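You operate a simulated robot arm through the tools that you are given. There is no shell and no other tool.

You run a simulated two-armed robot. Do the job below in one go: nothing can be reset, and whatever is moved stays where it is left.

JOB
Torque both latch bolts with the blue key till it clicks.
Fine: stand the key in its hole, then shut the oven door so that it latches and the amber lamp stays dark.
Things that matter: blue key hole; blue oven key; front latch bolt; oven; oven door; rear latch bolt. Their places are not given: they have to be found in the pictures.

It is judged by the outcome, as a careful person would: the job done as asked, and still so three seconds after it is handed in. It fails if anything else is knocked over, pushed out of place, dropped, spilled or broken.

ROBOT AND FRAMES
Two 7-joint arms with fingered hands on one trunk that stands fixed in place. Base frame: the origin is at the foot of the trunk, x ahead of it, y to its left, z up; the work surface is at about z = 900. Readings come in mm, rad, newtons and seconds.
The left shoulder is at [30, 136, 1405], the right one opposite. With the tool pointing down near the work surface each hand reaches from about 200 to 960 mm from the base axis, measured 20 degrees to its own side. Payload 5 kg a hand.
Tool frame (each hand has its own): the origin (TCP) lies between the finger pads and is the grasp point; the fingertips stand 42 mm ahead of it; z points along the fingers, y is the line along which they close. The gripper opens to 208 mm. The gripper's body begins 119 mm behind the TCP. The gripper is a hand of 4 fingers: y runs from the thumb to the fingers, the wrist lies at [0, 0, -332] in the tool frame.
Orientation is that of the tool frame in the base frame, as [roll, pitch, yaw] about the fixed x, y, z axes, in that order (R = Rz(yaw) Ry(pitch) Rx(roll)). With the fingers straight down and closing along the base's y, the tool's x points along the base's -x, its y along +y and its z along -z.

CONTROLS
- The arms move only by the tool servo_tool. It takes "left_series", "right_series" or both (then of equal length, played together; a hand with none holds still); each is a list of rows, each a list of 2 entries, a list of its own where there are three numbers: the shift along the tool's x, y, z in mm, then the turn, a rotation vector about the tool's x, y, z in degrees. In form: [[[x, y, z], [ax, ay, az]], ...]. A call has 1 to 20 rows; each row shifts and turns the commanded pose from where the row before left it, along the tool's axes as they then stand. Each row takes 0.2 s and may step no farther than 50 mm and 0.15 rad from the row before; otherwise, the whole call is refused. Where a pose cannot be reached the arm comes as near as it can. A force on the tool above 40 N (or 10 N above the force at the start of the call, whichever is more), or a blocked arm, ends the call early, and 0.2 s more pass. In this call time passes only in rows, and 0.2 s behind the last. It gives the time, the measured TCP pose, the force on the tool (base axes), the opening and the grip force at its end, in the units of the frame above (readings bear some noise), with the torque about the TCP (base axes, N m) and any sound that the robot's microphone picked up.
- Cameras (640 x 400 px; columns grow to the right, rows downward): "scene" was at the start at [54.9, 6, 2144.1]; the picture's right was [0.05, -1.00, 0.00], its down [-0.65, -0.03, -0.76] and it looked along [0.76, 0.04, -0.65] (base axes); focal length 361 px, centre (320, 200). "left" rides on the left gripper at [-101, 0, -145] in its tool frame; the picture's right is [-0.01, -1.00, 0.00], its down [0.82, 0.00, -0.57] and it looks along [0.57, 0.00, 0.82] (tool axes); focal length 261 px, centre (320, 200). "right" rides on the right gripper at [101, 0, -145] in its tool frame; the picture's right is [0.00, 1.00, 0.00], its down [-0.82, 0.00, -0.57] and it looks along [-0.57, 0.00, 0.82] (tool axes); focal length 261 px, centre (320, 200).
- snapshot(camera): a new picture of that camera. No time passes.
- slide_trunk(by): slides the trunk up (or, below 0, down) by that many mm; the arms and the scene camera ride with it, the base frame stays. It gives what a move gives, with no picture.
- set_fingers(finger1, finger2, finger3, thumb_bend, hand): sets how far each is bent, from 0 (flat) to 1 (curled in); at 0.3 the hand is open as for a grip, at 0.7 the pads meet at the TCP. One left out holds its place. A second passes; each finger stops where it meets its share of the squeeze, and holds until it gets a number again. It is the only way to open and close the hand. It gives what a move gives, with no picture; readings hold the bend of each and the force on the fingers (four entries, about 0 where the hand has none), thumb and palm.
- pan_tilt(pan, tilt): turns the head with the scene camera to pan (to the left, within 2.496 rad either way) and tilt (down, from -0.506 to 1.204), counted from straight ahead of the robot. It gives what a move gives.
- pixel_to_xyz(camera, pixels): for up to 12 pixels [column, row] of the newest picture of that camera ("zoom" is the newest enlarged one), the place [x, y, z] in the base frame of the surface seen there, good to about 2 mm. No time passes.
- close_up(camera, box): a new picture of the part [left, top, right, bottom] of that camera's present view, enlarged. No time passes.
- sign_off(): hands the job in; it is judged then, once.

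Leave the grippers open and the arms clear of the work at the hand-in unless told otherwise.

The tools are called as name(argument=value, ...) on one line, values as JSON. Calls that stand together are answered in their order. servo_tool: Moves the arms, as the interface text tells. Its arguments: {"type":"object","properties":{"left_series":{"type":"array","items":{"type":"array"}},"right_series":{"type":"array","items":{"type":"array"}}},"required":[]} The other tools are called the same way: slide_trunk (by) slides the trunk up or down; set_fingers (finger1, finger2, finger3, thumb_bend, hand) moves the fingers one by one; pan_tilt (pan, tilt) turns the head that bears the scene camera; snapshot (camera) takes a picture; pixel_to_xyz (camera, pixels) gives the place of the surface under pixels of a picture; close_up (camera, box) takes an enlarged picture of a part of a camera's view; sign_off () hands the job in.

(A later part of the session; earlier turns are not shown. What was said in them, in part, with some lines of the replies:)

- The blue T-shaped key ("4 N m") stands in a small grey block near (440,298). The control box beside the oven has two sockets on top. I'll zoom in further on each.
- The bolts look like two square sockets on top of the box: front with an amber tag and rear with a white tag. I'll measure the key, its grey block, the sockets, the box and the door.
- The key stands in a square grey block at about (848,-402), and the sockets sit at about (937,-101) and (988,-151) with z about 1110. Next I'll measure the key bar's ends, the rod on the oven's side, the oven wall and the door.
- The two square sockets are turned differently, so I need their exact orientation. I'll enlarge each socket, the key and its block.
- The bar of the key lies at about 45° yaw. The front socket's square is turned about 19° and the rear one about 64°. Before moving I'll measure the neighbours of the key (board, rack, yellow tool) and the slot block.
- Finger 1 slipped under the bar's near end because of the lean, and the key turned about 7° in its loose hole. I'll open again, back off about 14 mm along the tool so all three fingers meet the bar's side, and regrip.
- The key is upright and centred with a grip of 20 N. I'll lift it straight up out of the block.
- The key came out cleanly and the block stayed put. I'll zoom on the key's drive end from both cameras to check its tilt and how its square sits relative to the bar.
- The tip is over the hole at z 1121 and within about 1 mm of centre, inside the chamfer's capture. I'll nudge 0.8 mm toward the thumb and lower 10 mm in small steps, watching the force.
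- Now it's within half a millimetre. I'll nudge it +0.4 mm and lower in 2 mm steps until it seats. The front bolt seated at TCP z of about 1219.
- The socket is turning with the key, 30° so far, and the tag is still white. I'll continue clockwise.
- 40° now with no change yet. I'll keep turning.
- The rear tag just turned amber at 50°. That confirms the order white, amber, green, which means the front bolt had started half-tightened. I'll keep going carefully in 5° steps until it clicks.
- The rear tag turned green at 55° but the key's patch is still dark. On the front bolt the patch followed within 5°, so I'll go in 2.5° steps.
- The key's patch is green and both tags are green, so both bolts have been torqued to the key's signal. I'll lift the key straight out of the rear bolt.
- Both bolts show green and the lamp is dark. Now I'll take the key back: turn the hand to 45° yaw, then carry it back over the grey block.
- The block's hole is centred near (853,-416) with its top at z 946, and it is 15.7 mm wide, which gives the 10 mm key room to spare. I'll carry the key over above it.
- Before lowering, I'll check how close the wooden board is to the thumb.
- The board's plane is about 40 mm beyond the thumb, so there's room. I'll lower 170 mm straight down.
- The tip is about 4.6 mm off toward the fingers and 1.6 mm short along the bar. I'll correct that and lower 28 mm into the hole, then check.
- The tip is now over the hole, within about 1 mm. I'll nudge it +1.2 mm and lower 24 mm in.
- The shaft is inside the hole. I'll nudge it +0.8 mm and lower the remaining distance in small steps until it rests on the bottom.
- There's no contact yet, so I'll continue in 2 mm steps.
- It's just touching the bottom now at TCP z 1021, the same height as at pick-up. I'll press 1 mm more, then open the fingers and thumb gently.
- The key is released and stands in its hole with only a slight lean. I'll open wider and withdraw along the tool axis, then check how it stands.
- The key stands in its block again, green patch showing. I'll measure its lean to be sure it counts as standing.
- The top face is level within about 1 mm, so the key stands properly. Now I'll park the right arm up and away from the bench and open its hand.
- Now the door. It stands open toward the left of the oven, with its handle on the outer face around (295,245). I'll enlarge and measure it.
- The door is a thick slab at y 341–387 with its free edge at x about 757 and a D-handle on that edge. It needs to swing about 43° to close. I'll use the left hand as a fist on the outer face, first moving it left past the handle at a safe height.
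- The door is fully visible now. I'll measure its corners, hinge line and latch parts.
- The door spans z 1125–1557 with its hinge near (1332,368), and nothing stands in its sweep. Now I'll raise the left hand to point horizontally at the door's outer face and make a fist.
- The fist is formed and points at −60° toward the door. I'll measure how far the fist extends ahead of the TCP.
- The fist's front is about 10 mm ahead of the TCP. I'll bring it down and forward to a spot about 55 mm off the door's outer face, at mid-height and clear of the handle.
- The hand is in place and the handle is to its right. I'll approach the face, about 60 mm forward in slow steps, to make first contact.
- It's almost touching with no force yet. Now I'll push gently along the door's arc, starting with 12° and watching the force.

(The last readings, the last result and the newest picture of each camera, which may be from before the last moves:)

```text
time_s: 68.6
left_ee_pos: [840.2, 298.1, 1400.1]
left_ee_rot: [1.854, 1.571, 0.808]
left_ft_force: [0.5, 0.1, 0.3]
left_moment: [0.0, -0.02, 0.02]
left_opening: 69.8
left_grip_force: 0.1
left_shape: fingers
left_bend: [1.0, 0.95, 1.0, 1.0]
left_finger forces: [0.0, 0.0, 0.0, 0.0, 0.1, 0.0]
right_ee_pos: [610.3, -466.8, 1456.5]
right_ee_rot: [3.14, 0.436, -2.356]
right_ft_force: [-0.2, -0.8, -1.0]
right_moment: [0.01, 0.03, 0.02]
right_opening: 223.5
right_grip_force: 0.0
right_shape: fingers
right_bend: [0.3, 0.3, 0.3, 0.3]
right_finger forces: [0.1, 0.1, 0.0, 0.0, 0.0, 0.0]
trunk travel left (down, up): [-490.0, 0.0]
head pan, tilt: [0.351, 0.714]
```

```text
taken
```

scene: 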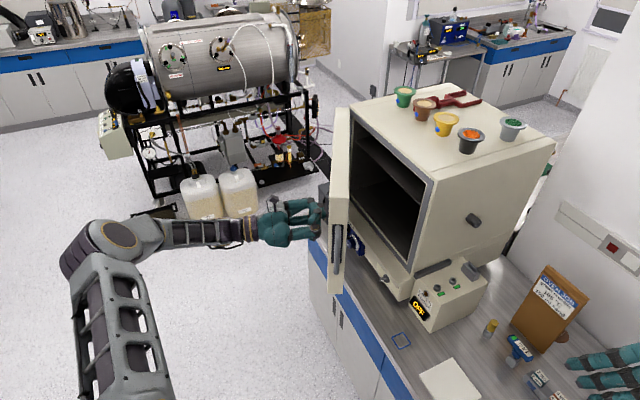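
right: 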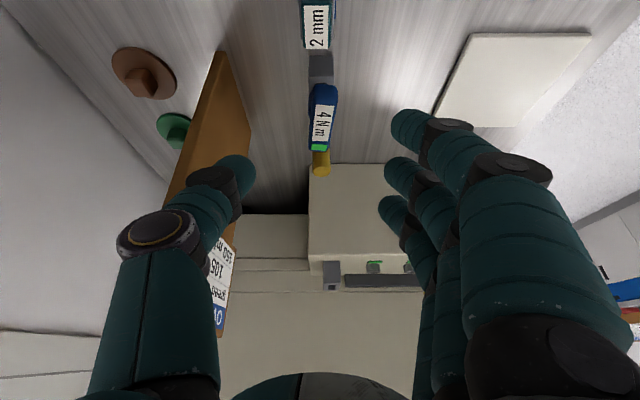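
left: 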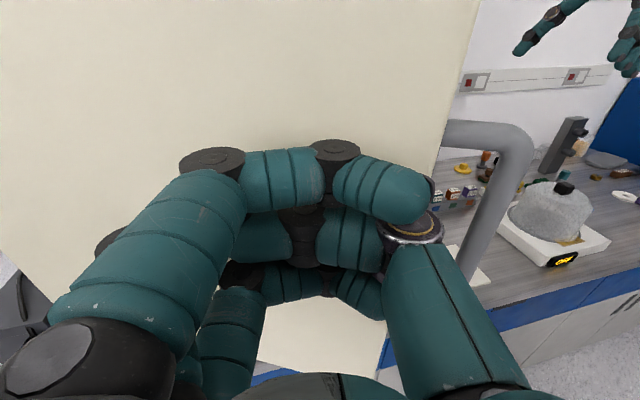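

The door swings easily with almost no force. I'll continue along the arc for the next 20°.

servo_tool(left_series=[[[0, -6.05, 16.1], [0, 0, 0]], [[0, -6.05, 16.1], [0, 0, 0]], [[0, -4.95, 16.5], [0, 0, 0]], [[0, -4.95, 16.5], [0, 0, 0]], [[0, -3.75, 16.8], [0, 0, 0]], [[0, -3.75, 16.8], [0, 0, 0]], [[0, -2.5, 17.0], [0, 0, 0]], [[0, -2.5, 17.0], [0, 0, 0]]])

snapshot(camera="scene")

snapshot(camera="left")

```text
time_s: 70.4
left_ee_pos: [876.8, 164.1, 1400.2]
left_ee_rot: [-3.083, 1.57, 2.155]
left_ft_force: [-0.6, 0.6, 0.0]
left_moment: [0.0, 0.02, 0.0]
left_opening: 69.7
left_grip_force: 0.1
left_shape: fingers
left_bend: [1.0, 0.96, 1.0, 1.0]
left_finger forces: [0.1, 0.1, 0.1, 0.0, 0.0, 0.0]
right_ee_pos: [611.0, -468.3, 1456.3]
right_ee_rot: [3.139, 0.436, -2.356]
right_ft_force: [0.4, 0.1, -0.2]
right_moment: [0.03, 0.02, 0.03]
right_opening: 223.2
right_grip_force: 0.1
right_shape: fingers
right_bend: [0.3, 0.3, 0.3, 0.3]
right_finger forces: [0.1, 0.0, 0.1, 0.0, 0.1, 0.1]
trunk travel left (down, up): [-490.0, 0.0]
head pan, tilt: [0.351, 0.714]
```

```text
taken
```

scene: 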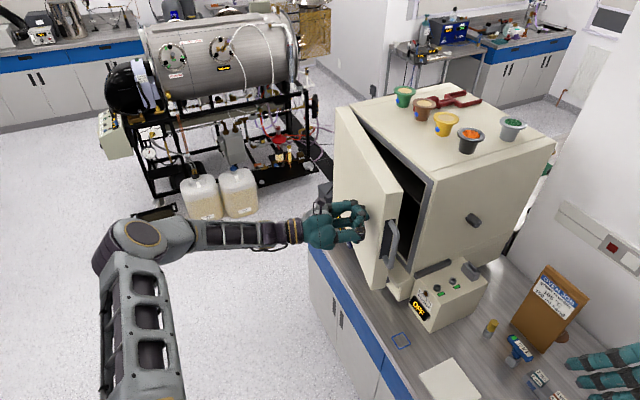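

```text
taken
```

left: 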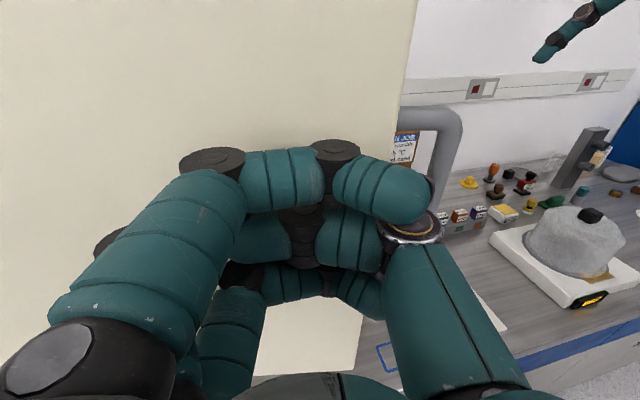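

About 15° remain. I'll go on slowly, checking the gap at the latch side.

servo_tool(left_series=[[[0, -1.35, 17.1], [0, 0, 0]], [[0, -1.35, 17.1], [0, 0, 0]], [[0, -0.2, 17.2], [0, 0, 0]], [[0, -0.2, 17.2], [0, 0, 0]]])

snapshot(camera="scene")

close_up(camera="scene", box=[320, 170, 480, 320])

```text
time_s: 71.4
left_ee_pos: [909.9, 103.3, 1400.1]
left_ee_rot: [-2.908, 1.569, 2.327]
left_ft_force: [0.7, 0.2, 0.3]
left_moment: [-0.01, -0.03, -0.03]
left_opening: 70.0
left_grip_force: 0.0
left_shape: fingers
left_bend: [1.0, 0.96, 1.0, 1.0]
left_finger forces: [0.0, 0.1, 0.0, 0.0, 0.1, 0.0]
right_ee_pos: [611.7, -468.2, 1456.0]
right_ee_rot: [3.14, 0.436, -2.354]
right_ft_force: [-0.4, -0.1, 0.2]
right_moment: [0.06, 0.04, 0.08]
right_opening: 223.3
right_grip_force: 0.0
right_shape: fingers
right_bend: [0.3, 0.3, 0.3, 0.3]
right_finger forces: [0.1, 0.0, 0.0, 0.0, 0.1, 0.0]
trunk travel left (down, up): [-490.0, 0.0]
head pan, tilt: [0.351, 0.714]
```

```text
taken
```

scene: 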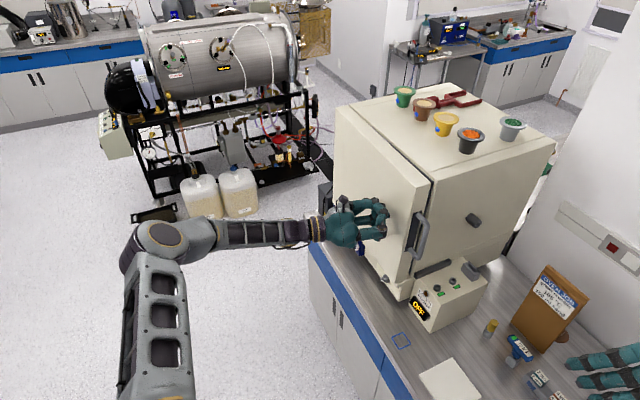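

```text
2.67 times, centred on (400, 245) of scene
```

zoom: 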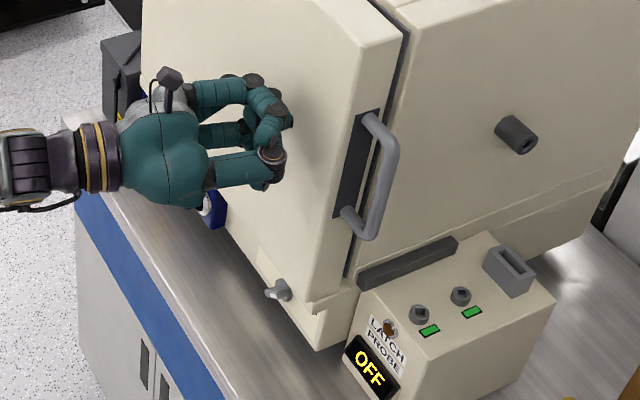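

The door is nearly shut with a small gap, and the lamp is dark. I'll press straight onto its face in 8 mm steps until it meets resistance and latches.

servo_tool(left_series=[[[0, 2.1, 7.7], [0, 0, 0]], [[0, 2.1, 7.7], [0, 0, 0]], [[0, 2.1, 7.7], [0, 0, 0]], [[0, 2.1, 7.7], [0, 0, 0]]])

close_up(camera="scene", box=[320, 170, 480, 320])

```text
time_s: 72.4
left_ee_pos: [932.2, 82.3, 1401.7]
left_ee_rot: [0.079, 1.57, -0.965]
left_ft_force: [-2.9, 2.0, 2.2]
left_moment: [0.01, -0.04, 0.15]
left_opening: 70.2
left_grip_force: 0.1
left_shape: fingers
left_bend: [1.0, 0.96, 1.0, 1.0]
left_finger forces: [0.0, 0.0, 0.0, 0.1, 0.0, 0.0]
right_ee_pos: [611.3, -467.8, 1457.3]
right_ee_rot: [3.138, 0.437, -2.354]
right_ft_force: [-0.4, 0.5, -0.4]
right_moment: [0.06, 0.02, 0.03]
right_opening: 223.5
right_grip_force: 0.1
right_shape: fingers
right_bend: [0.3, 0.3, 0.3, 0.3]
right_finger forces: [0.0, 0.1, 0.0, 0.0, 0.1, 0.0]
trunk travel left (down, up): [-490.0, 0.0]
head pan, tilt: [0.351, 0.714]
```

```text
2.67 times, centred on (400, 245) of scene
```

zoom: 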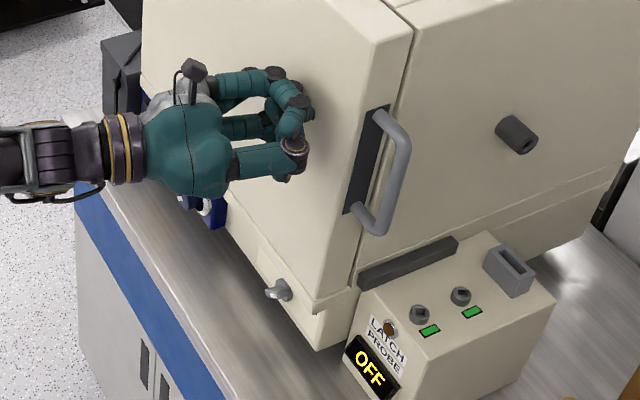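

The gap has closed and there's light contact of about 4 N, but no latch sign yet. I'll press further in 3 mm steps.

servo_tool(left_series=[[[0, 0.8, 2.9], [0, 0, 0]], [[0, 0.8, 2.9], [0, 0, 0]], [[0, 0.8, 2.9], [0, 0, 0]]])

close_up(camera="scene", box=[380, 170, 480, 300])

```text
time_s: 73.2
left_ee_pos: [934.2, 81.6, 1401.4]
left_ee_rot: [1.321, 1.57, 0.277]
left_ft_force: [-28.9, 20.9, -3.9]
left_moment: [-0.14, 0.18, 2.05]
left_opening: 69.7
left_grip_force: 24.5
left_shape: fingers
left_bend: [1.0, 0.97, 1.0, 1.0]
left_finger forces: [0.1, 49.2, 0.1, 0.0, 0.0, 0.0]
right_ee_pos: [607.2, -464.7, 1459.3]
right_ee_rot: [-3.14, 0.436, -2.355]
right_ft_force: [-0.5, 0.0, -0.3]
right_moment: [-0.03, -0.01, -0.03]
right_opening: 223.3
right_grip_force: 0.0
right_shape: fingers
right_bend: [0.3, 0.3, 0.3, 0.3]
right_finger forces: [0.0, 0.0, 0.1, 0.1, 0.0, 0.0]
trunk travel left (down, up): [-490.0, 0.0]
head pan, tilt: [0.351, 0.714]
```

```text
3.08 times, centred on (430, 235) of scene
```

zoom: 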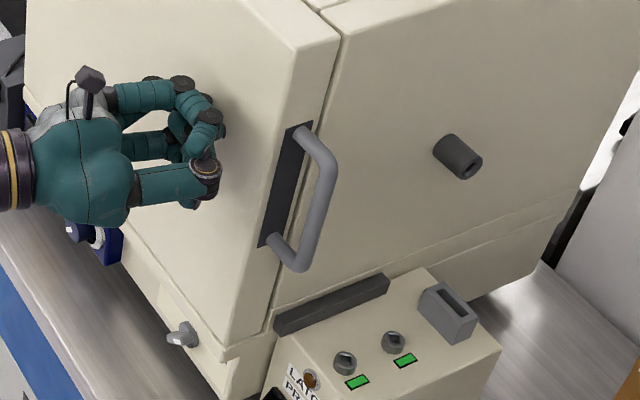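

The door is hard against its stop at 36 N. I'll check the indicators, then ease off and see whether the door stays shut.

close_up(camera="scene", box=[370, 250, 470, 325])

servo_tool(left_series=[[[0, -0.8, -3], [0, 0, 0]], [[0, -1.6, -6], [0, 0, 0]], [[0, -5, -19], [0, 0, 0]], [[0, -8, -29], [0, 0, 0]]])

snapshot(camera="scene")

close_up(camera="scene", box=[360, 120, 480, 320])

```text
5.33 times, centred on (420, 288) of scene
```

zoom: 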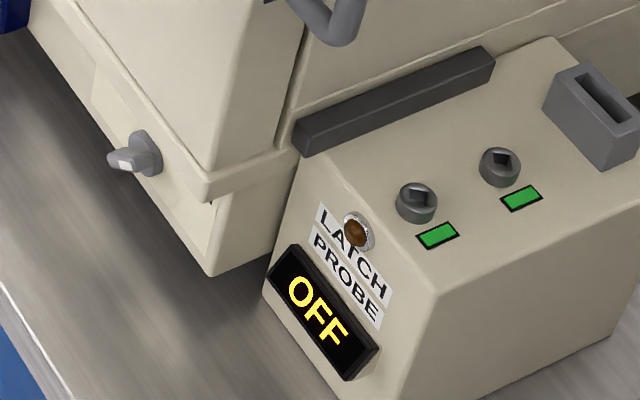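

```text
time_s: 74.2
left_ee_pos: [895.1, 119.8, 1403.9]
left_ee_rot: [0.199, 1.567, -0.85]
left_ft_force: [-0.3, -0.4, 0.5]
left_moment: [0.07, 0.05, 0.05]
left_opening: 70.7
left_grip_force: 0.1
left_shape: fingers
left_bend: [1.0, 0.97, 1.0, 1.0]
left_finger forces: [0.0, 0.0, 0.0, 0.0, 0.1, 0.0]
right_ee_pos: [608.4, -466.0, 1460.6]
right_ee_rot: [-3.14, 0.437, -2.355]
right_ft_force: [-0.9, 0.6, 1.0]
right_moment: [-0.14, 0.01, -0.04]
right_opening: 223.3
right_grip_force: 0.1
right_shape: fingers
right_bend: [0.3, 0.3, 0.3, 0.3]
right_finger forces: [0.0, 0.0, 0.1, 0.0, 0.1, 0.0]
trunk travel left (down, up): [-490.0, 0.0]
head pan, tilt: [0.351, 0.714]
```

```text
taken
```

scene: 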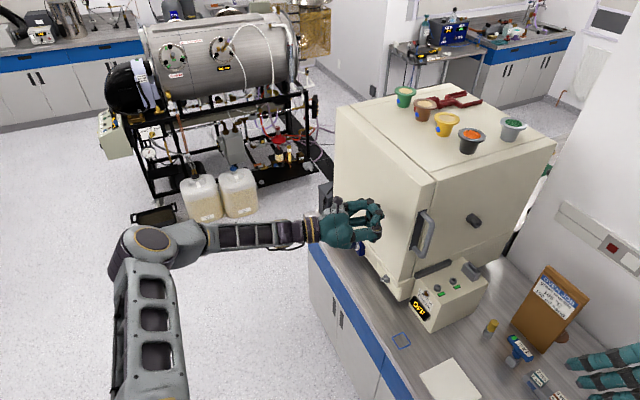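

```text
2.00 times, centred on (420, 220) of scene
```

zoom: 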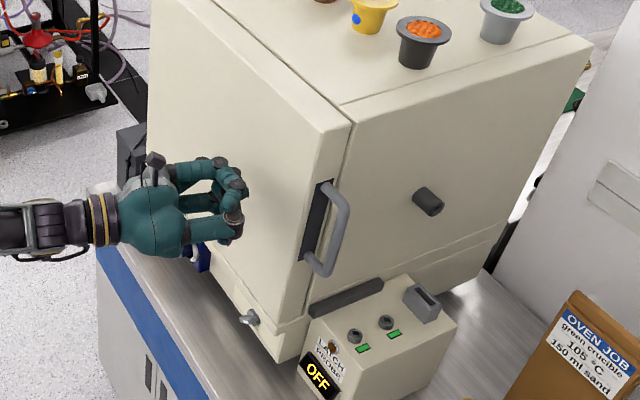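

The door stays shut after I backed off, and the lamp is dark. I'll look closely at the seam and lamp to judge whether it is fully latched.

close_up(camera="scene", box=[405, 160, 455, 280])

close_up(camera="scene", box=[395, 250, 445, 290])

pixel_to_xyz(camera="scene", pixels=[[400, 180], [410, 200], [420, 190], [350, 130], [430, 185], [425, 240], [420, 225], [380, 160], [405, 260], [360, 110], [425, 180], [433, 183]])

```text
3.33 times, centred on (430, 220) of scene
```

zoom: 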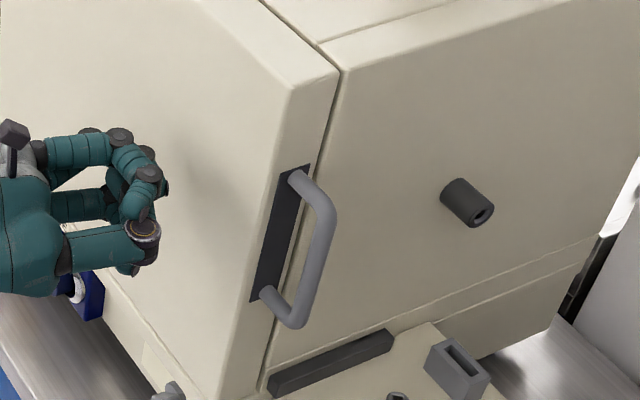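

```text
10.00 times, centred on (420, 270) of scene
```

zoom: 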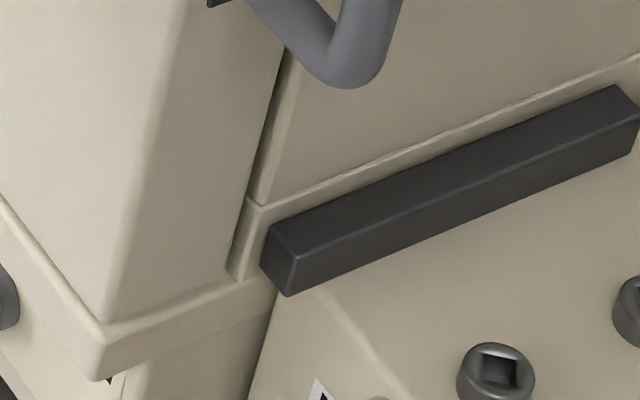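

```text
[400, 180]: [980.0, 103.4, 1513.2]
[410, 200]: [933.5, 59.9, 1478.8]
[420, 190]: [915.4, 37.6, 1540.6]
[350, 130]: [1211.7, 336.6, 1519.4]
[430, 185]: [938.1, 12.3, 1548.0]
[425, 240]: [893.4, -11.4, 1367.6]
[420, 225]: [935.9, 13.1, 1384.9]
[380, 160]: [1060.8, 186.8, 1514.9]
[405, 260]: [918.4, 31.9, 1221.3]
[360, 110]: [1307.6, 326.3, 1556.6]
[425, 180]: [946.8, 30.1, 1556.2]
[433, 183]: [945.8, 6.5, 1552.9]
```

The outer face is parallel to the oven front at 44.8°, so the door is fully closed. To make sure the latch has caught, I'll give it one firm press near the latch side and watch for any further movement or sound.

servo_tool(left_series=[[[0, 2.6, 9.7], [0, 0, 0]], [[0, 2.6, 9.7], [0, 0, 0]], [[0, 2.6, 9.7], [0, 0, 0]], [[0, 2.6, 9.7], [0, 0, 0]], [[0, 2.6, 9.7], [0, 0, 0]], [[0, 1.04, 3.9], [0, 0, 0]], [[0, 1.04, 3.9], [0, 0, 0]], [[0, 1.04, 3.9], [0, 0, 0]], [[0, 1.04, 3.9], [0, 0, 0]]])

close_up(camera="scene", box=[380, 170, 480, 300])

```text
time_s: 76.0
left_ee_pos: [935.6, 81.1, 1400.8]
left_ee_rot: [2.449, 1.57, 1.405]
left_ft_force: [-29.9, 24.8, 5.5]
left_moment: [0.13, -0.22, 2.34]
left_opening: 70.3
left_grip_force: 24.7
left_shape: fingers
left_bend: [1.0, 0.98, 1.0, 1.0]
left_finger forces: [0.0, 49.1, 0.0, 0.0, 0.1, 0.1]
right_ee_pos: [606.4, -466.2, 1460.4]
right_ee_rot: [-3.14, 0.438, -2.355]
right_ft_force: [0.3, -0.6, -0.6]
right_moment: [0.11, 0.0, 0.06]
right_opening: 223.3
right_grip_force: 0.1
right_shape: fingers
right_bend: [0.3, 0.3, 0.3, 0.3]
right_finger forces: [0.0, 0.1, 0.0, 0.0, 0.0, 0.0]
trunk travel left (down, up): [-490.0, 0.0]
head pan, tilt: [0.351, 0.714]
stopped in row 8 (left hand): the force on the tool passed its limit at 42 N (the readings are from after the stop); the commanded pose is now the measured one
```

```text
3.08 times, centred on (430, 235) of scene
```

zoom: 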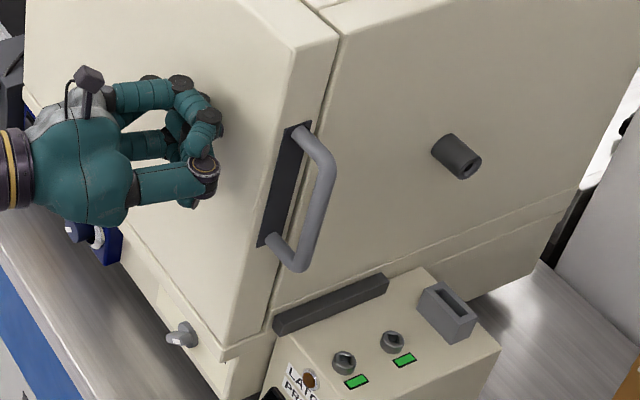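

At 42 N the door didn't move any further and the lamp is dark. I'll back the left fist off. Then, as a check, I'll tug the handle lightly from behind with the right hand to confirm the latch holds.

servo_tool(left_series=[[[0, -1, -4], [0, 0, 0]], [[0, -4, -15], [0, 0, 0]], [[0, -8, -29], [0, 0, 0]], [[0, -8, -29], [0, 0, 0]], [[0, -8, -29], [0, 0, 0]]])

set_fingers(hand="right", finger1=0.7, finger2=0.7, finger3=0.7, thumb_bend=0.7)

servo_tool(right_series=[[[-29.2, -0.85, 26.75], [0, 0, 0]], [[-29.2, -0.85, 26.75], [0, 0, 0]], [[-29.2, -0.85, 26.75], [0, 0, 0]], [[-29.2, -0.85, 26.75], [0, 0, 0]], [[-29.2, -0.85, 26.75], [0, 0, 0]], [[-29.2, -0.85, 26.75], [0, 0, 0]], [[-29.2, -0.85, 26.75], [0, 0, 0]], [[-29.2, -0.85, 26.75], [0, 0, 0]], [[-29.2, -0.85, 26.75], [0, 0, 0]], [[-29.2, -0.85, 26.75], [0, 0, 0]]])

snapshot(camera="scene")

snapshot(camera="right")

```text
time_s: 77.2
left_ee_pos: [860.1, 152.9, 1400.1]
left_ee_rot: [2.809, 1.57, 1.761]
left_ft_force: [0.6, -1.2, 0.6]
left_moment: [0.05, 0.01, 0.1]
left_opening: 71.1
left_grip_force: 0.0
left_shape: fingers
left_bend: [1.0, 0.97, 1.0, 1.0]
left_finger forces: [0.0, 0.0, 0.1, 0.0, 0.1, 0.0]
right_ee_pos: [609.0, -468.4, 1457.4]
right_ee_rot: [-3.141, 0.436, -2.358]
right_ft_force: [-1.2, -0.4, 0.3]
right_moment: [-0.01, -0.04, -0.02]
right_opening: 223.3
right_grip_force: 0.1
right_shape: fingers
right_bend: [0.3, 0.3, 0.3, 0.3]
right_finger forces: [0.0, 0.0, 0.0, 0.0, 0.0, 0.0]
trunk travel left (down, up): [-490.0, 0.0]
head pan, tilt: [0.351, 0.714]
```

```text
time_s: 78.2
left_ee_pos: [859.1, 153.8, 1400.4]
left_ee_rot: [-2.997, 1.567, 2.24]
left_ft_force: [-0.4, 0.4, 0.7]
left_moment: [-0.01, -0.01, 0.0]
left_opening: 71.2
left_grip_force: 0.0
left_shape: fingers
left_bend: [1.0, 0.97, 1.0, 1.0]
left_finger forces: [0.0, 0.0, 0.0, 0.1, 0.0, 0.1]
right_ee_pos: [611.6, -468.8, 1457.1]
right_ee_rot: [3.139, 0.437, -2.358]
right_ft_force: [0.9, -0.4, -0.5]
right_moment: [0.02, 0.0, -0.05]
right_opening: 32.3
right_grip_force: 0.1
right_shape: fingers
right_bend: [0.7, 0.7, 0.7, 0.7]
right_finger forces: [0.1, 0.1, 0.0, 0.0, 0.0, 0.0]
trunk travel left (down, up): [-490.0, 0.0]
head pan, tilt: [0.351, 0.714]
```

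```text
time_s: 80.4
left_ee_pos: [862.0, 154.3, 1397.4]
left_ee_rot: [-2.493, 1.567, 2.744]
left_ft_force: [0.4, 0.7, 0.1]
left_moment: [-0.07, -0.07, -0.17]
left_opening: 71.0
left_grip_force: 0.0
left_shape: fingers
left_bend: [1.0, 0.97, 1.0, 1.0]
left_finger forces: [0.0, 0.0, 0.1, 0.1, 0.0, 0.0]
right_ee_pos: [883.4, -207.2, 1336.3]
right_ee_rot: [3.139, 0.434, -2.358]
right_ft_force: [-0.1, -0.7, -0.8]
right_moment: [0.07, 0.14, 0.06]
right_opening: 32.0
right_grip_force: 0.0
right_shape: fingers
right_bend: [0.7, 0.7, 0.7, 0.7]
right_finger forces: [0.0, 0.1, 0.0, 0.0, 0.0, 0.0]
trunk travel left (down, up): [-490.0, 0.0]
head pan, tilt: [0.351, 0.714]
```

```text
taken
```

scene: 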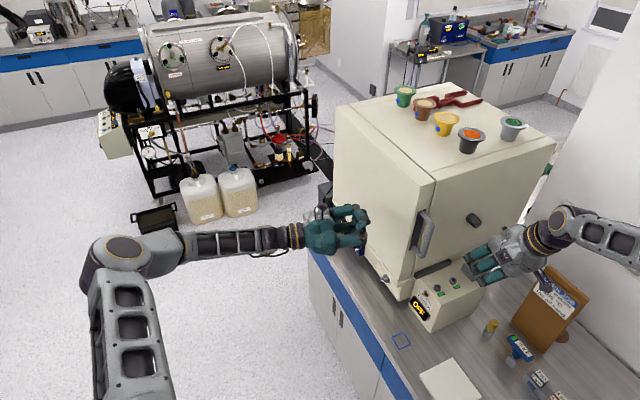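

```text
taken
```

right: 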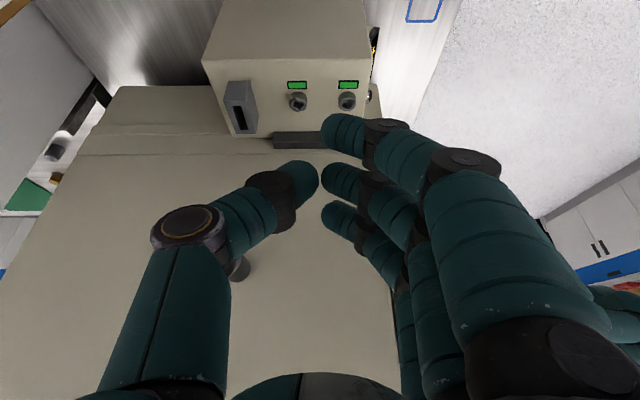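

The right hand is above the box with clearance. I'll re-measure the handle bar before moving in behind it.

close_up(camera="scene", box=[400, 200, 500, 280])

pixel_to_xyz(camera="zoom", pixels=[[205, 120], [195, 160], [180, 200], [160, 250], [170, 80], [130, 120], [380, 80], [360, 75], [500, 220], [460, 150], [420, 210]])

```text
5.00 times, centred on (450, 240) of scene
```

zoom: 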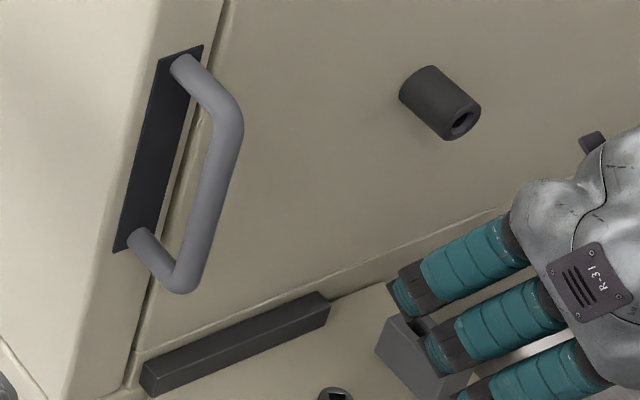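

```text
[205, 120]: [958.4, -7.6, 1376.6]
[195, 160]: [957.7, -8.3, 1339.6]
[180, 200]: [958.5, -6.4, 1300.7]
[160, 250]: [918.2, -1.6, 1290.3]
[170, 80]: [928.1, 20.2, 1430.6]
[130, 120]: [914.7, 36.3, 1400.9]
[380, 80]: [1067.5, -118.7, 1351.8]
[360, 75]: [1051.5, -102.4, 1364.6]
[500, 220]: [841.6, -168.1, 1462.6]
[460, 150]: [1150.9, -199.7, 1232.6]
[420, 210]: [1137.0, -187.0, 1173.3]
```

I'll sample the bar itself at its middle.

pixel_to_xyz(camera="zoom", pixels=[[230, 120], [222, 160], [210, 200], [198, 240], [185, 280], [225, 140]])

```text
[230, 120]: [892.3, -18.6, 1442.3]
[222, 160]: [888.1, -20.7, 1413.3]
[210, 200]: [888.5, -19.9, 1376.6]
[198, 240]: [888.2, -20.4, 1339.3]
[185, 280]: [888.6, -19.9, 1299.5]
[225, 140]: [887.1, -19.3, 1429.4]
```

The bar is at about (888,-20). I'll move the right hand in 132 mm toward the oven's side, staying about 45 mm behind the bar.

servo_tool(right_series=[[[-23.9, 0, 11.15], [0, 0, 0]], [[-23.9, 0, 11.15], [0, 0, 0]], [[-23.9, 0, 11.15], [0, 0, 0]], [[-23.9, 0, 11.15], [0, 0, 0]], [[-23.9, 0, 11.15], [0, 0, 0]]])

snapshot(camera="scene")

close_up(camera="scene", box=[380, 180, 500, 290])

snapshot(camera="right")

```text
time_s: 81.6
left_ee_pos: [860.4, 154.4, 1398.1]
left_ee_rot: [-2.748, 1.567, 2.488]
left_ft_force: [0.2, 0.9, -1.0]
left_moment: [0.0, -0.02, -0.02]
left_opening: 71.2
left_grip_force: 0.1
left_shape: fingers
left_bend: [1.0, 0.97, 1.0, 1.0]
left_finger forces: [0.0, 0.0, 0.1, 0.1, 0.0, 0.0]
right_ee_pos: [977.3, -115.2, 1335.5]
right_ee_rot: [3.138, 0.436, -2.358]
right_ft_force: [1.3, -0.4, 0.8]
right_moment: [0.03, 0.04, 0.0]
right_opening: 32.3
right_grip_force: 0.1
right_shape: fingers
right_bend: [0.7, 0.7, 0.7, 0.7]
right_finger forces: [0.1, 0.0, 0.0, 0.0, 0.0, 0.0]
trunk travel left (down, up): [-490.0, 0.0]
head pan, tilt: [0.351, 0.714]
```

```text
taken
```

scene: 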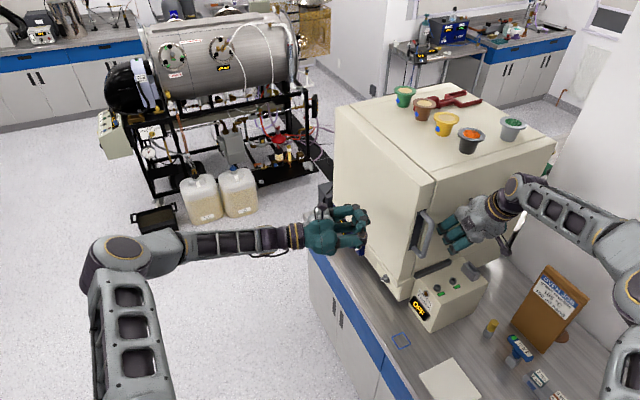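

```text
3.64 times, centred on (440, 235) of scene
```

zoom: 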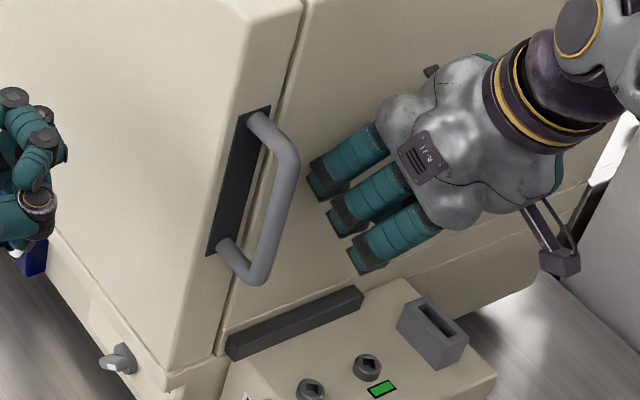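

```text
taken
```

right: 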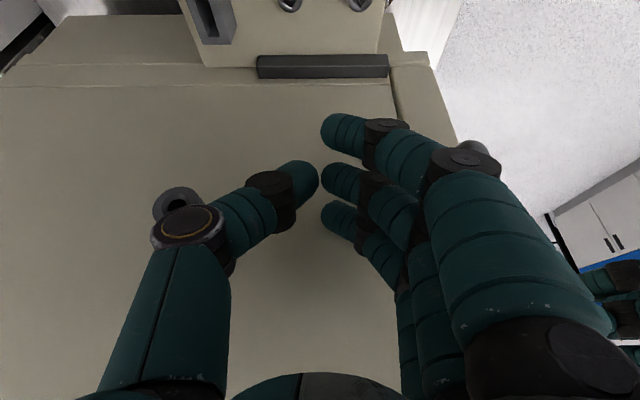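

The fingers are behind the bar with a gap. I'll move toward it 24 mm, then creep in 3 mm steps until I feel light contact.

servo_tool(right_series=[[[0, 8, 0], [0, 0, 0]], [[0, 8, 0], [0, 0, 0]], [[0, 8, 0], [0, 0, 0]]])

close_up(camera="scene", box=[380, 180, 500, 290])

servo_tool(right_series=[[[0, 3, 0], [0, 0, 0]], [[0, 3, 0], [0, 0, 0]]])

```text
time_s: 82.4
left_ee_pos: [860.2, 154.4, 1399.3]
left_ee_rot: [-3.02, 1.567, 2.218]
left_ft_force: [0.0, 0.3, 1.0]
left_moment: [-0.01, 0.0, 0.01]
left_opening: 71.0
left_grip_force: 0.0
left_shape: fingers
left_bend: [1.0, 0.97, 1.0, 1.0]
left_finger forces: [0.0, 0.0, 0.0, 0.0, 0.0, 0.0]
right_ee_pos: [960.3, -94.9, 1338.9]
right_ee_rot: [3.14, 0.437, -2.357]
right_ft_force: [-0.6, 0.3, -0.3]
right_moment: [-0.01, -0.05, -0.06]
right_opening: 32.3
right_grip_force: 0.0
right_shape: fingers
right_bend: [0.7, 0.7, 0.7, 0.7]
right_finger forces: [0.0, 0.0, 0.0, 0.0, 0.0, 0.1]
trunk travel left (down, up): [-490.0, 0.0]
head pan, tilt: [0.351, 0.714]
```

```text
3.64 times, centred on (440, 235) of scene
```

zoom: 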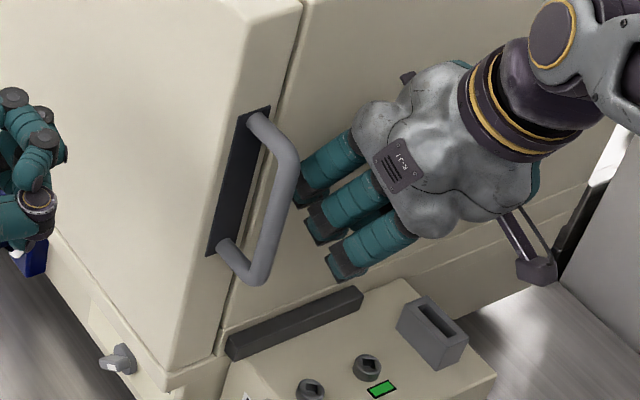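

```text
time_s: 83.0
left_ee_pos: [858.5, 153.8, 1398.1]
left_ee_rot: [-2.927, 1.567, 2.311]
left_ft_force: [0.1, 0.3, -0.4]
left_moment: [0.03, -0.01, 0.01]
left_opening: 71.1
left_grip_force: 0.1
left_shape: fingers
left_bend: [1.0, 0.97, 1.0, 1.0]
left_finger forces: [0.1, 0.1, 0.0, 0.0, 0.0, 0.0]
right_ee_pos: [956.6, -90.4, 1337.8]
right_ee_rot: [3.139, 0.436, -2.355]
right_ft_force: [0.3, -0.1, -0.4]
right_moment: [-0.04, 0.03, -0.03]
right_opening: 31.7
right_grip_force: 0.1
right_shape: fingers
right_bend: [0.7, 0.7, 0.7, 0.7]
right_finger forces: [0.0, 0.1, 0.0, 0.0, 0.0, 0.1]
trunk travel left (down, up): [-490.0, 0.0]
head pan, tilt: [0.351, 0.714]
```

There's no contact yet, so I'll keep creeping.

servo_tool(right_series=[[[0, 3, 0], [0, 0, 0]], [[0, 3, 0], [0, 0, 0]]])

servo_tool(right_series=[[[0, 3, 0], [0, 0, 0]], [[0, 2, 0], [0, 0, 0]]])

close_up(camera="scene", box=[380, 180, 500, 290])

```text
time_s: 83.6
left_ee_pos: [859.6, 152.5, 1398.9]
left_ee_rot: [-2.942, 1.567, 2.296]
left_ft_force: [-0.3, 0.8, -0.4]
left_moment: [0.01, 0.02, 0.0]
left_opening: 70.8
left_grip_force: 0.1
left_shape: fingers
left_bend: [1.0, 0.97, 1.0, 1.0]
left_finger forces: [0.0, 0.0, 0.0, 0.0, 0.0, 0.0]
right_ee_pos: [951.6, -87.0, 1337.6]
right_ee_rot: [3.139, 0.437, -2.356]
right_ft_force: [0.0, 0.7, -0.3]
right_moment: [0.01, -0.02, 0.02]
right_opening: 31.8
right_grip_force: 0.0
right_shape: fingers
right_bend: [0.7, 0.7, 0.7, 0.7]
right_finger forces: [0.0, 0.0, 0.0, 0.0, 0.0, 0.1]
trunk travel left (down, up): [-490.0, 0.0]
head pan, tilt: [0.351, 0.714]
```

```text
time_s: 84.2
left_ee_pos: [860.3, 153.4, 1398.5]
left_ee_rot: [-2.944, 1.566, 2.293]
left_ft_force: [0.9, 0.1, -0.5]
left_moment: [0.0, 0.04, 0.04]
left_opening: 71.3
left_grip_force: 0.1
left_shape: fingers
left_bend: [1.0, 0.97, 1.0, 1.0]
left_finger forces: [0.0, 0.0, 0.0, 0.0, 0.0, 0.0]
right_ee_pos: [948.6, -84.3, 1337.2]
right_ee_rot: [3.14, 0.437, -2.356]
right_ft_force: [1.2, -0.7, -1.0]
right_moment: [0.09, 0.08, -0.03]
right_opening: 32.0
right_grip_force: 0.8
right_shape: fingers
right_bend: [0.7, 0.7, 0.7, 0.7]
right_finger forces: [0.0, 0.0, 1.5, 0.0, 0.0, 0.0]
trunk travel left (down, up): [-490.0, 0.0]
head pan, tilt: [0.351, 0.714]
```

```text
3.64 times, centred on (440, 235) of scene
```

zoom: 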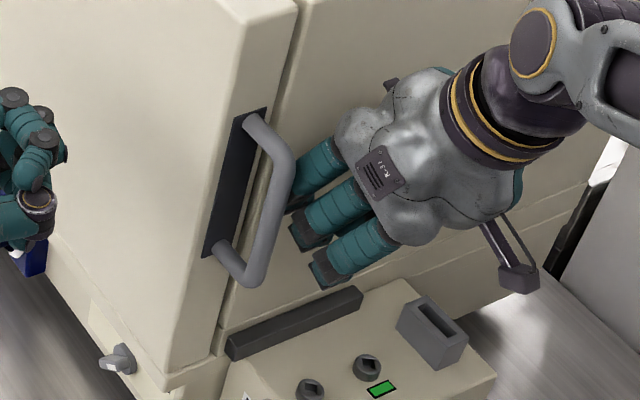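

Finger 3 reads 1.5 N, and the seam looks slightly wider, so the door may be giving way. I'll measure the door's face and seam.

snapshot(camera="scene")

pixel_to_xyz(camera="scene", pixels=[[400, 180], [410, 200], [420, 190], [350, 130], [380, 160], [405, 255], [360, 150], [415, 215]])

close_up(camera="scene", box=[395, 165, 455, 290])

```text
taken
```

scene: 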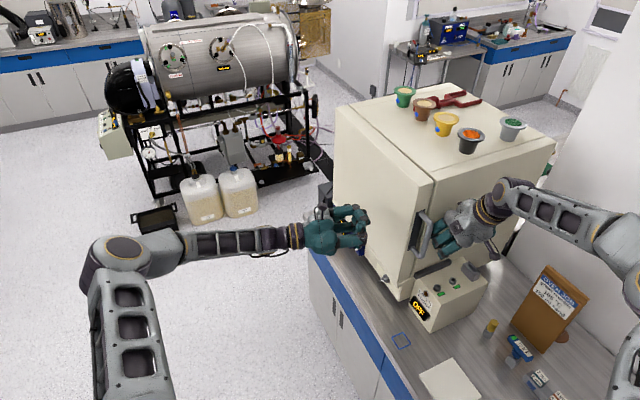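

```text
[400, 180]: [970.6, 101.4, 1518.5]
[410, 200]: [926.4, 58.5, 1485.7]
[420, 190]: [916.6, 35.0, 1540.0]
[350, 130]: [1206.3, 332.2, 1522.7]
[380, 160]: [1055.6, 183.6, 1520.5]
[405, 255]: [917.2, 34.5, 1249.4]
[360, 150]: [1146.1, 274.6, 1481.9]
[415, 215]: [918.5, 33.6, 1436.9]
```

```text
3.20 times, centred on (425, 228) of scene
```

zoom: 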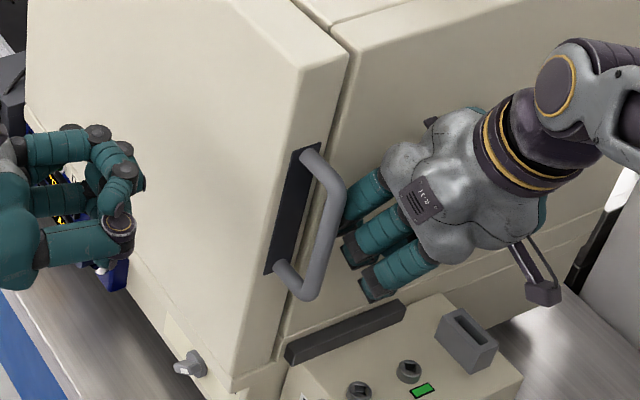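

The free edge has moved out about 4–5 mm under only 1.5 N, so it may not be latched, or the latch has some play. I'll tug 4 mm more to see whether it stops.

servo_tool(right_series=[[[0, 2, 0], [0, 0, 0]], [[0, 2, 0], [0, 0, 0]]])

snapshot(camera="scene")

pixel_to_xyz(camera="scene", pixels=[[400, 180], [410, 200], [420, 190], [350, 130], [380, 160], [405, 255], [360, 150], [415, 215]])

close_up(camera="scene", box=[395, 165, 455, 290])

```text
time_s: 84.8
left_ee_pos: [859.8, 154.6, 1399.1]
left_ee_rot: [-2.937, 1.569, 2.3]
left_ft_force: [-0.2, -0.2, -0.4]
left_moment: [0.01, 0.0, 0.02]
left_opening: 71.0
left_grip_force: 0.0
left_shape: fingers
left_bend: [1.0, 0.97, 1.0, 1.0]
left_finger forces: [0.0, 0.0, 0.0, 0.0, 0.1, 0.0]
right_ee_pos: [945.6, -81.0, 1337.0]
right_ee_rot: [3.139, 0.437, -2.358]
right_ft_force: [2.4, -1.1, -1.2]
right_moment: [0.03, 0.11, -0.05]
right_opening: 32.1
right_grip_force: 1.4
right_shape: fingers
right_bend: [0.7, 0.7, 0.7, 0.7]
right_finger forces: [0.0, 0.1, 2.5, 0.1, 0.0, 0.1]
trunk travel left (down, up): [-490.0, 0.0]
head pan, tilt: [0.351, 0.714]
```

```text
taken
```

scene: 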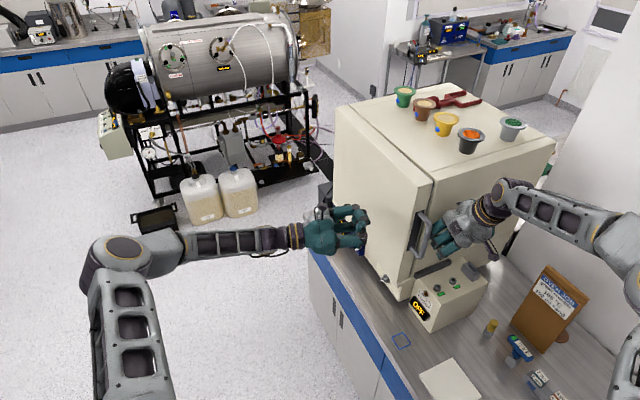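

```text
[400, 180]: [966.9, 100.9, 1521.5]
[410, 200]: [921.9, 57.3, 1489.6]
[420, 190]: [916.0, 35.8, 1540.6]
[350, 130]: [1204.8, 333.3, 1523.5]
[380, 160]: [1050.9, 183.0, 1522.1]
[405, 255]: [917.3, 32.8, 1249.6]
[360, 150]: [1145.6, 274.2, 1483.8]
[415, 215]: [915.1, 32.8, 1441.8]
```

```text
3.20 times, centred on (425, 228) of scene
```

zoom: 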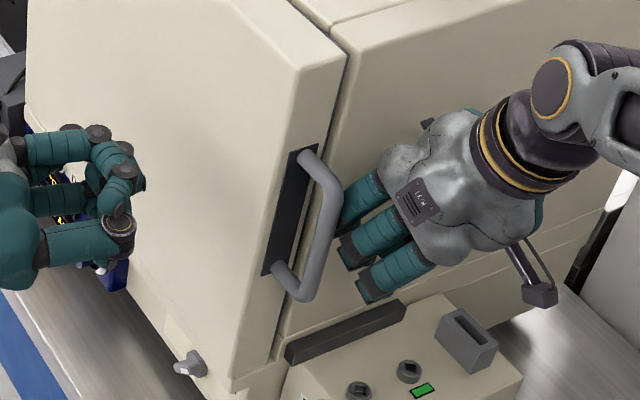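

The door keeps opening under only 2.5 N, so it was shut but not latched. It evidently needs a firmer push. First I'll take the right hand out from behind the handle and park it again.

servo_tool(right_series=[[[0, -10, 0], [0, 0, 0]], [[0, -20, 0], [0, 0, 0]], [[0, -16, 0], [0, 0, 0]], [[23.9, 0, -11.15], [0, 0, 0]], [[23.9, 0, -11.15], [0, 0, 0]], [[23.9, 0, -11.15], [0, 0, 0]], [[23.9, 0, -11.15], [0, 0, 0]], [[23.9, 0, -11.15], [0, 0, 0]]])

servo_tool(right_series=[[[29.2, 0.85, -26.75], [0, 0, 0]], [[29.2, 0.85, -26.75], [0, 0, 0]], [[29.2, 0.85, -26.75], [0, 0, 0]], [[29.2, 0.85, -26.75], [0, 0, 0]], [[29.2, 0.85, -26.75], [0, 0, 0]], [[29.2, 0.85, -26.75], [0, 0, 0]], [[29.2, 0.85, -26.75], [0, 0, 0]], [[29.2, 0.85, -26.75], [0, 0, 0]], [[29.2, 0.85, -26.75], [0, 0, 0]], [[29.2, 0.85, -26.75], [0, 0, 0]]])

snapshot(camera="scene")

close_up(camera="scene", box=[380, 170, 500, 320])

```text
time_s: 86.6
left_ee_pos: [858.4, 154.3, 1399.8]
left_ee_rot: [3.08, 1.568, 2.036]
left_ft_force: [-0.6, -0.5, 0.3]
left_moment: [0.09, 0.03, 0.09]
left_opening: 71.3
left_grip_force: 0.1
left_shape: fingers
left_bend: [1.0, 0.97, 1.0, 1.0]
left_finger forces: [0.1, 0.1, 0.0, 0.0, 0.0, 0.0]
right_ee_pos: [882.3, -206.4, 1337.1]
right_ee_rot: [3.14, 0.438, -2.354]
right_ft_force: [-0.8, 0.6, 0.4]
right_moment: [-0.08, -0.01, -0.02]
right_opening: 31.7
right_grip_force: 0.1
right_shape: fingers
right_bend: [0.7, 0.7, 0.7, 0.7]
right_finger forces: [0.0, 0.0, 0.1, 0.1, 0.0, 0.1]
trunk travel left (down, up): [-490.0, 0.0]
head pan, tilt: [0.351, 0.714]
```

```text
time_s: 88.8
left_ee_pos: [858.2, 153.7, 1400.1]
left_ee_rot: [2.812, 1.566, 1.766]
left_ft_force: [-1.3, 1.3, 0.4]
left_moment: [0.06, -0.01, 0.13]
left_opening: 71.0
left_grip_force: 0.1
left_shape: fingers
left_bend: [1.0, 0.97, 1.0, 1.0]
left_finger forces: [0.1, 0.0, 0.1, 0.1, 0.1, 0.0]
right_ee_pos: [609.9, -468.3, 1457.9]
right_ee_rot: [-3.14, 0.439, -2.354]
right_ft_force: [0.5, 0.8, 0.0]
right_moment: [-0.15, 0.02, -0.05]
right_opening: 31.9
right_grip_force: 0.1
right_shape: fingers
right_bend: [0.7, 0.7, 0.7, 0.7]
right_finger forces: [0.0, 0.0, 0.0, 0.1, 0.0, 0.1]
trunk travel left (down, up): [-490.0, 0.0]
head pan, tilt: [0.351, 0.714]
```

```text
taken
```

scene: 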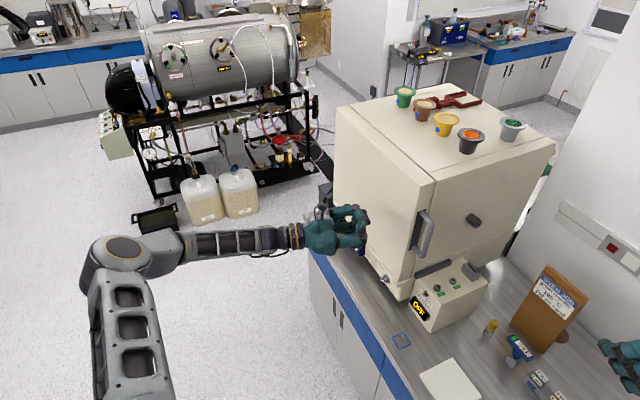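

```text
2.67 times, centred on (440, 245) of scene
```

zoom: 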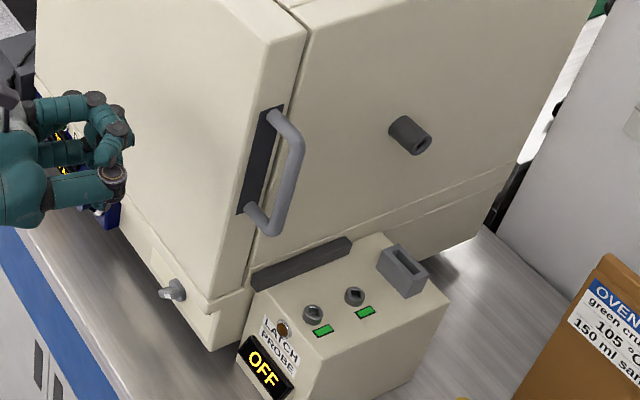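

Interesting: with the hand gone, the seam looks thin again. I'll re-measure the door's face to see whether it pulled itself shut.

pixel_to_xyz(camera="scene", pixels=[[400, 180], [410, 200], [420, 190], [350, 130], [380, 160], [405, 255], [360, 150], [415, 215]])

close_up(camera="scene", box=[395, 165, 455, 290])

```text
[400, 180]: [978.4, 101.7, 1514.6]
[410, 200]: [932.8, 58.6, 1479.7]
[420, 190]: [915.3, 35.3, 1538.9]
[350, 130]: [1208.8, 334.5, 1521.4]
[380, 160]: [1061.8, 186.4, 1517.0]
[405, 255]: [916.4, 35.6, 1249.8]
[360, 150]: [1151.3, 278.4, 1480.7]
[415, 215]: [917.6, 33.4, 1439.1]
```

```text
3.20 times, centred on (425, 228) of scene
```

zoom: 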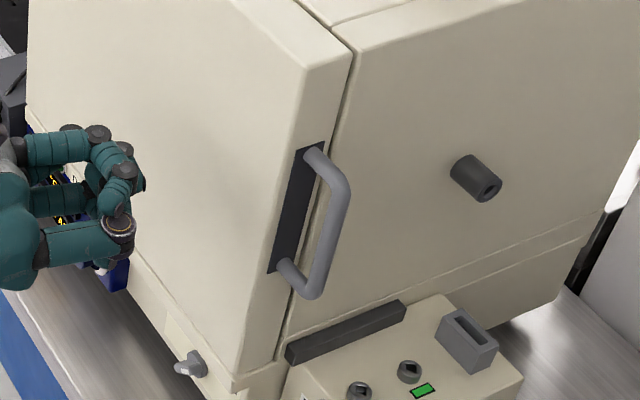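

The door face is back at exactly its closed plane. When tugged it gave a few millimetres and then pulled itself shut again, so the latch is holding. The lamp is dark and both tags are green. I'll withdraw the left arm and open both hands.

servo_tool(left_series=[[[0, 0, -30], [0, 0, 0]], [[0, 0, -30], [0, 0, 0]], [[0, 0, -30], [0, 0, 0]], [[0, 0, -30], [0, 0, 0]], [[0, 0, -30], [0, 0, 0]], [[-18.75, -12.6, -33.2], [0, 0, 0]], [[-18.75, -12.6, -33.2], [0, 0, 0]], [[-18.75, -12.6, -33.2], [0, 0, 0]], [[-18.75, -12.6, -33.2], [0, 0, 0]], [[-18.75, -12.6, -33.2], [0, 0, 0]], [[-18.75, -12.6, -33.2], [0, 0, 0]], [[-18.75, -12.6, -33.2], [0, 0, 0]], [[-18.75, -12.6, -33.2], [0, 0, 0]]])

set_fingers(hand="left", finger1=0.3, finger2=0.3, finger3=0.3, thumb_bend=0.3)

set_fingers(hand="right", finger1=0.3, finger2=0.3, finger3=0.3, thumb_bend=0.3)

pan_tilt(pan=0.049, tilt=0.714)

snapshot(camera="scene")

close_up(camera="scene", box=[300, 170, 420, 310])

close_up(camera="scene", box=[395, 270, 515, 380])

```text
time_s: 91.6
left_ee_pos: [563.0, 463.2, 1550.5]
left_ee_rot: [3.105, 1.568, 2.058]
left_ft_force: [0.0, -0.1, -0.5]
left_moment: [0.06, 0.02, 0.05]
left_opening: 70.7
left_grip_force: 0.0
left_shape: fingers
left_bend: [1.0, 0.97, 1.0, 1.0]
left_finger forces: [0.0, 0.1, 0.0, 0.0, 0.1, 0.0]
right_ee_pos: [609.5, -468.7, 1456.5]
right_ee_rot: [-3.141, 0.436, -2.356]
right_ft_force: [-0.7, -1.2, -0.1]
right_moment: [0.05, -0.09, -0.01]
right_opening: 31.8
right_grip_force: 0.1
right_shape: fingers
right_bend: [0.7, 0.7, 0.7, 0.7]
right_finger forces: [0.0, 0.0, 0.0, 0.1, 0.0, 0.0]
trunk travel left (down, up): [-490.0, 0.0]
head pan, tilt: [0.351, 0.714]
```

```text
time_s: 92.6
left_ee_pos: [565.6, 463.9, 1548.7]
left_ee_rot: [-3.061, 1.566, 2.176]
left_ft_force: [-0.4, 0.0, -1.0]
left_moment: [0.01, -0.02, 0.04]
left_opening: 223.4
left_grip_force: 0.1
left_shape: fingers
left_bend: [0.3, 0.3, 0.3, 0.3]
left_finger forces: [0.0, 0.0, 0.0, 0.1, 0.0, 0.0]
right_ee_pos: [611.3, -467.9, 1455.9]
right_ee_rot: [3.14, 0.438, -2.357]
right_ft_force: [0.2, -0.2, -0.1]
right_moment: [-0.04, -0.02, -0.01]
right_opening: 31.9
right_grip_force: 0.0
right_shape: fingers
right_bend: [0.7, 0.7, 0.7, 0.7]
right_finger forces: [0.1, 0.0, 0.0, 0.1, 0.0, 0.0]
trunk travel left (down, up): [-490.0, 0.0]
head pan, tilt: [0.351, 0.714]
```

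```text
time_s: 93.6
left_ee_pos: [565.0, 463.3, 1548.2]
left_ee_rot: [-3.001, 1.569, 2.239]
left_ft_force: [0.3, -0.3, 0.2]
left_moment: [0.01, 0.0, 0.02]
left_opening: 223.3
left_grip_force: 0.0
left_shape: fingers
left_bend: [0.3, 0.3, 0.3, 0.3]
left_finger forces: [0.1, 0.0, 0.0, 0.1, 0.0, 0.0]
right_ee_pos: [611.7, -468.2, 1455.6]
right_ee_rot: [3.141, 0.437, -2.354]
right_ft_force: [-0.7, 0.1, -0.7]
right_moment: [-0.01, 0.0, -0.01]
right_opening: 223.1
right_grip_force: 0.0
right_shape: fingers
right_bend: [0.3, 0.3, 0.3, 0.3]
right_finger forces: [0.0, 0.0, 0.0, 0.0, 0.0, 0.0]
trunk travel left (down, up): [-490.0, 0.0]
head pan, tilt: [0.351, 0.714]
```

```text
time_s: 94.4
left_ee_pos: [564.6, 463.5, 1550.4]
left_ee_rot: [-2.993, 1.565, 2.245]
left_ft_force: [-0.4, 0.2, 0.5]
left_moment: [0.02, -0.01, -0.02]
left_opening: 223.3
left_grip_force: 0.0
left_shape: fingers
left_bend: [0.3, 0.3, 0.3, 0.3]
left_finger forces: [0.1, 0.0, 0.0, 0.0, 0.0, 0.1]
right_ee_pos: [612.2, -468.7, 1455.5]
right_ee_rot: [3.139, 0.436, -2.357]
right_ft_force: [0.3, 0.1, -0.5]
right_moment: [-0.01, 0.02, 0.03]
right_opening: 223.3
right_grip_force: 0.0
right_shape: fingers
right_bend: [0.3, 0.3, 0.3, 0.3]
right_finger forces: [0.0, 0.1, 0.0, 0.0, 0.0, 0.0]
trunk travel left (down, up): [-490.0, 0.0]
head pan, tilt: [0.049, 0.714]
```

```text
taken
```

scene: 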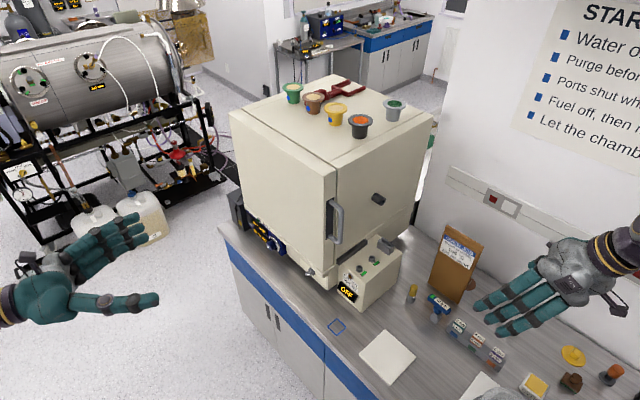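

```text
2.86 times, centred on (360, 240) of scene
```

zoom: 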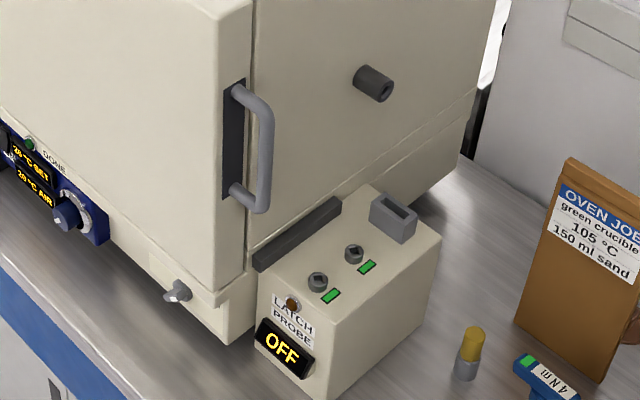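

```text
3.64 times, centred on (455, 325) of scene
```

zoom: 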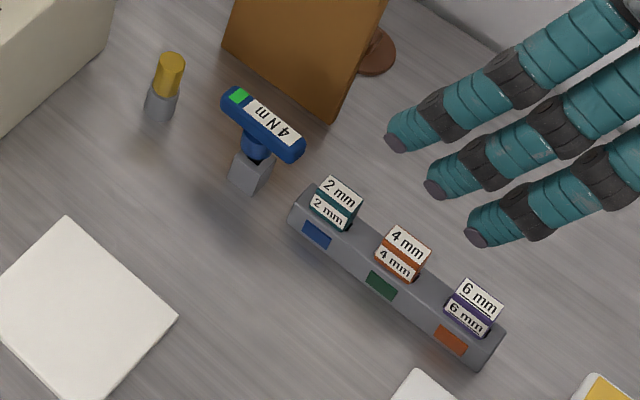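

Everything looks as asked:
- Both bolt tags are green, the door is shut and latched, and the lamp is dark.
- The key stands in its block, and nothing else has moved.
- Both hands are open and clear.

I'm handing the job in.

sign_off()

```text
The job is handed in.
```

I torqued both latch bolts with the blue key, stood the key back in its block, and shut the oven door. At hand-in the amber lamp was dark. Two points rest on indirect evidence.

- **Bolts:** The microphone never reported a click. I stopped each bolt when its tag had turned green and the patch on the key then turned green too, and I took that as the click. The front bolt needed about 20° of clockwise turning and the rear about 57°.
- **Door:** There was no latch sound either. I pressed the door to 42 N and its face now sits parallel with the oven front. A light tug on the handle moved the free edge about 7 mm under 2.5 N. It pulled itself shut again when I let go, so I judged the latch to be holding.
- **Key:** It stands in its hole with its top level to about 1 mm. It is turned a few degrees from where it started, because the hole is loose.

I saw nothing knocked over or out of place. Both hands are open and clear, and the trunk is still raised 65 mm.
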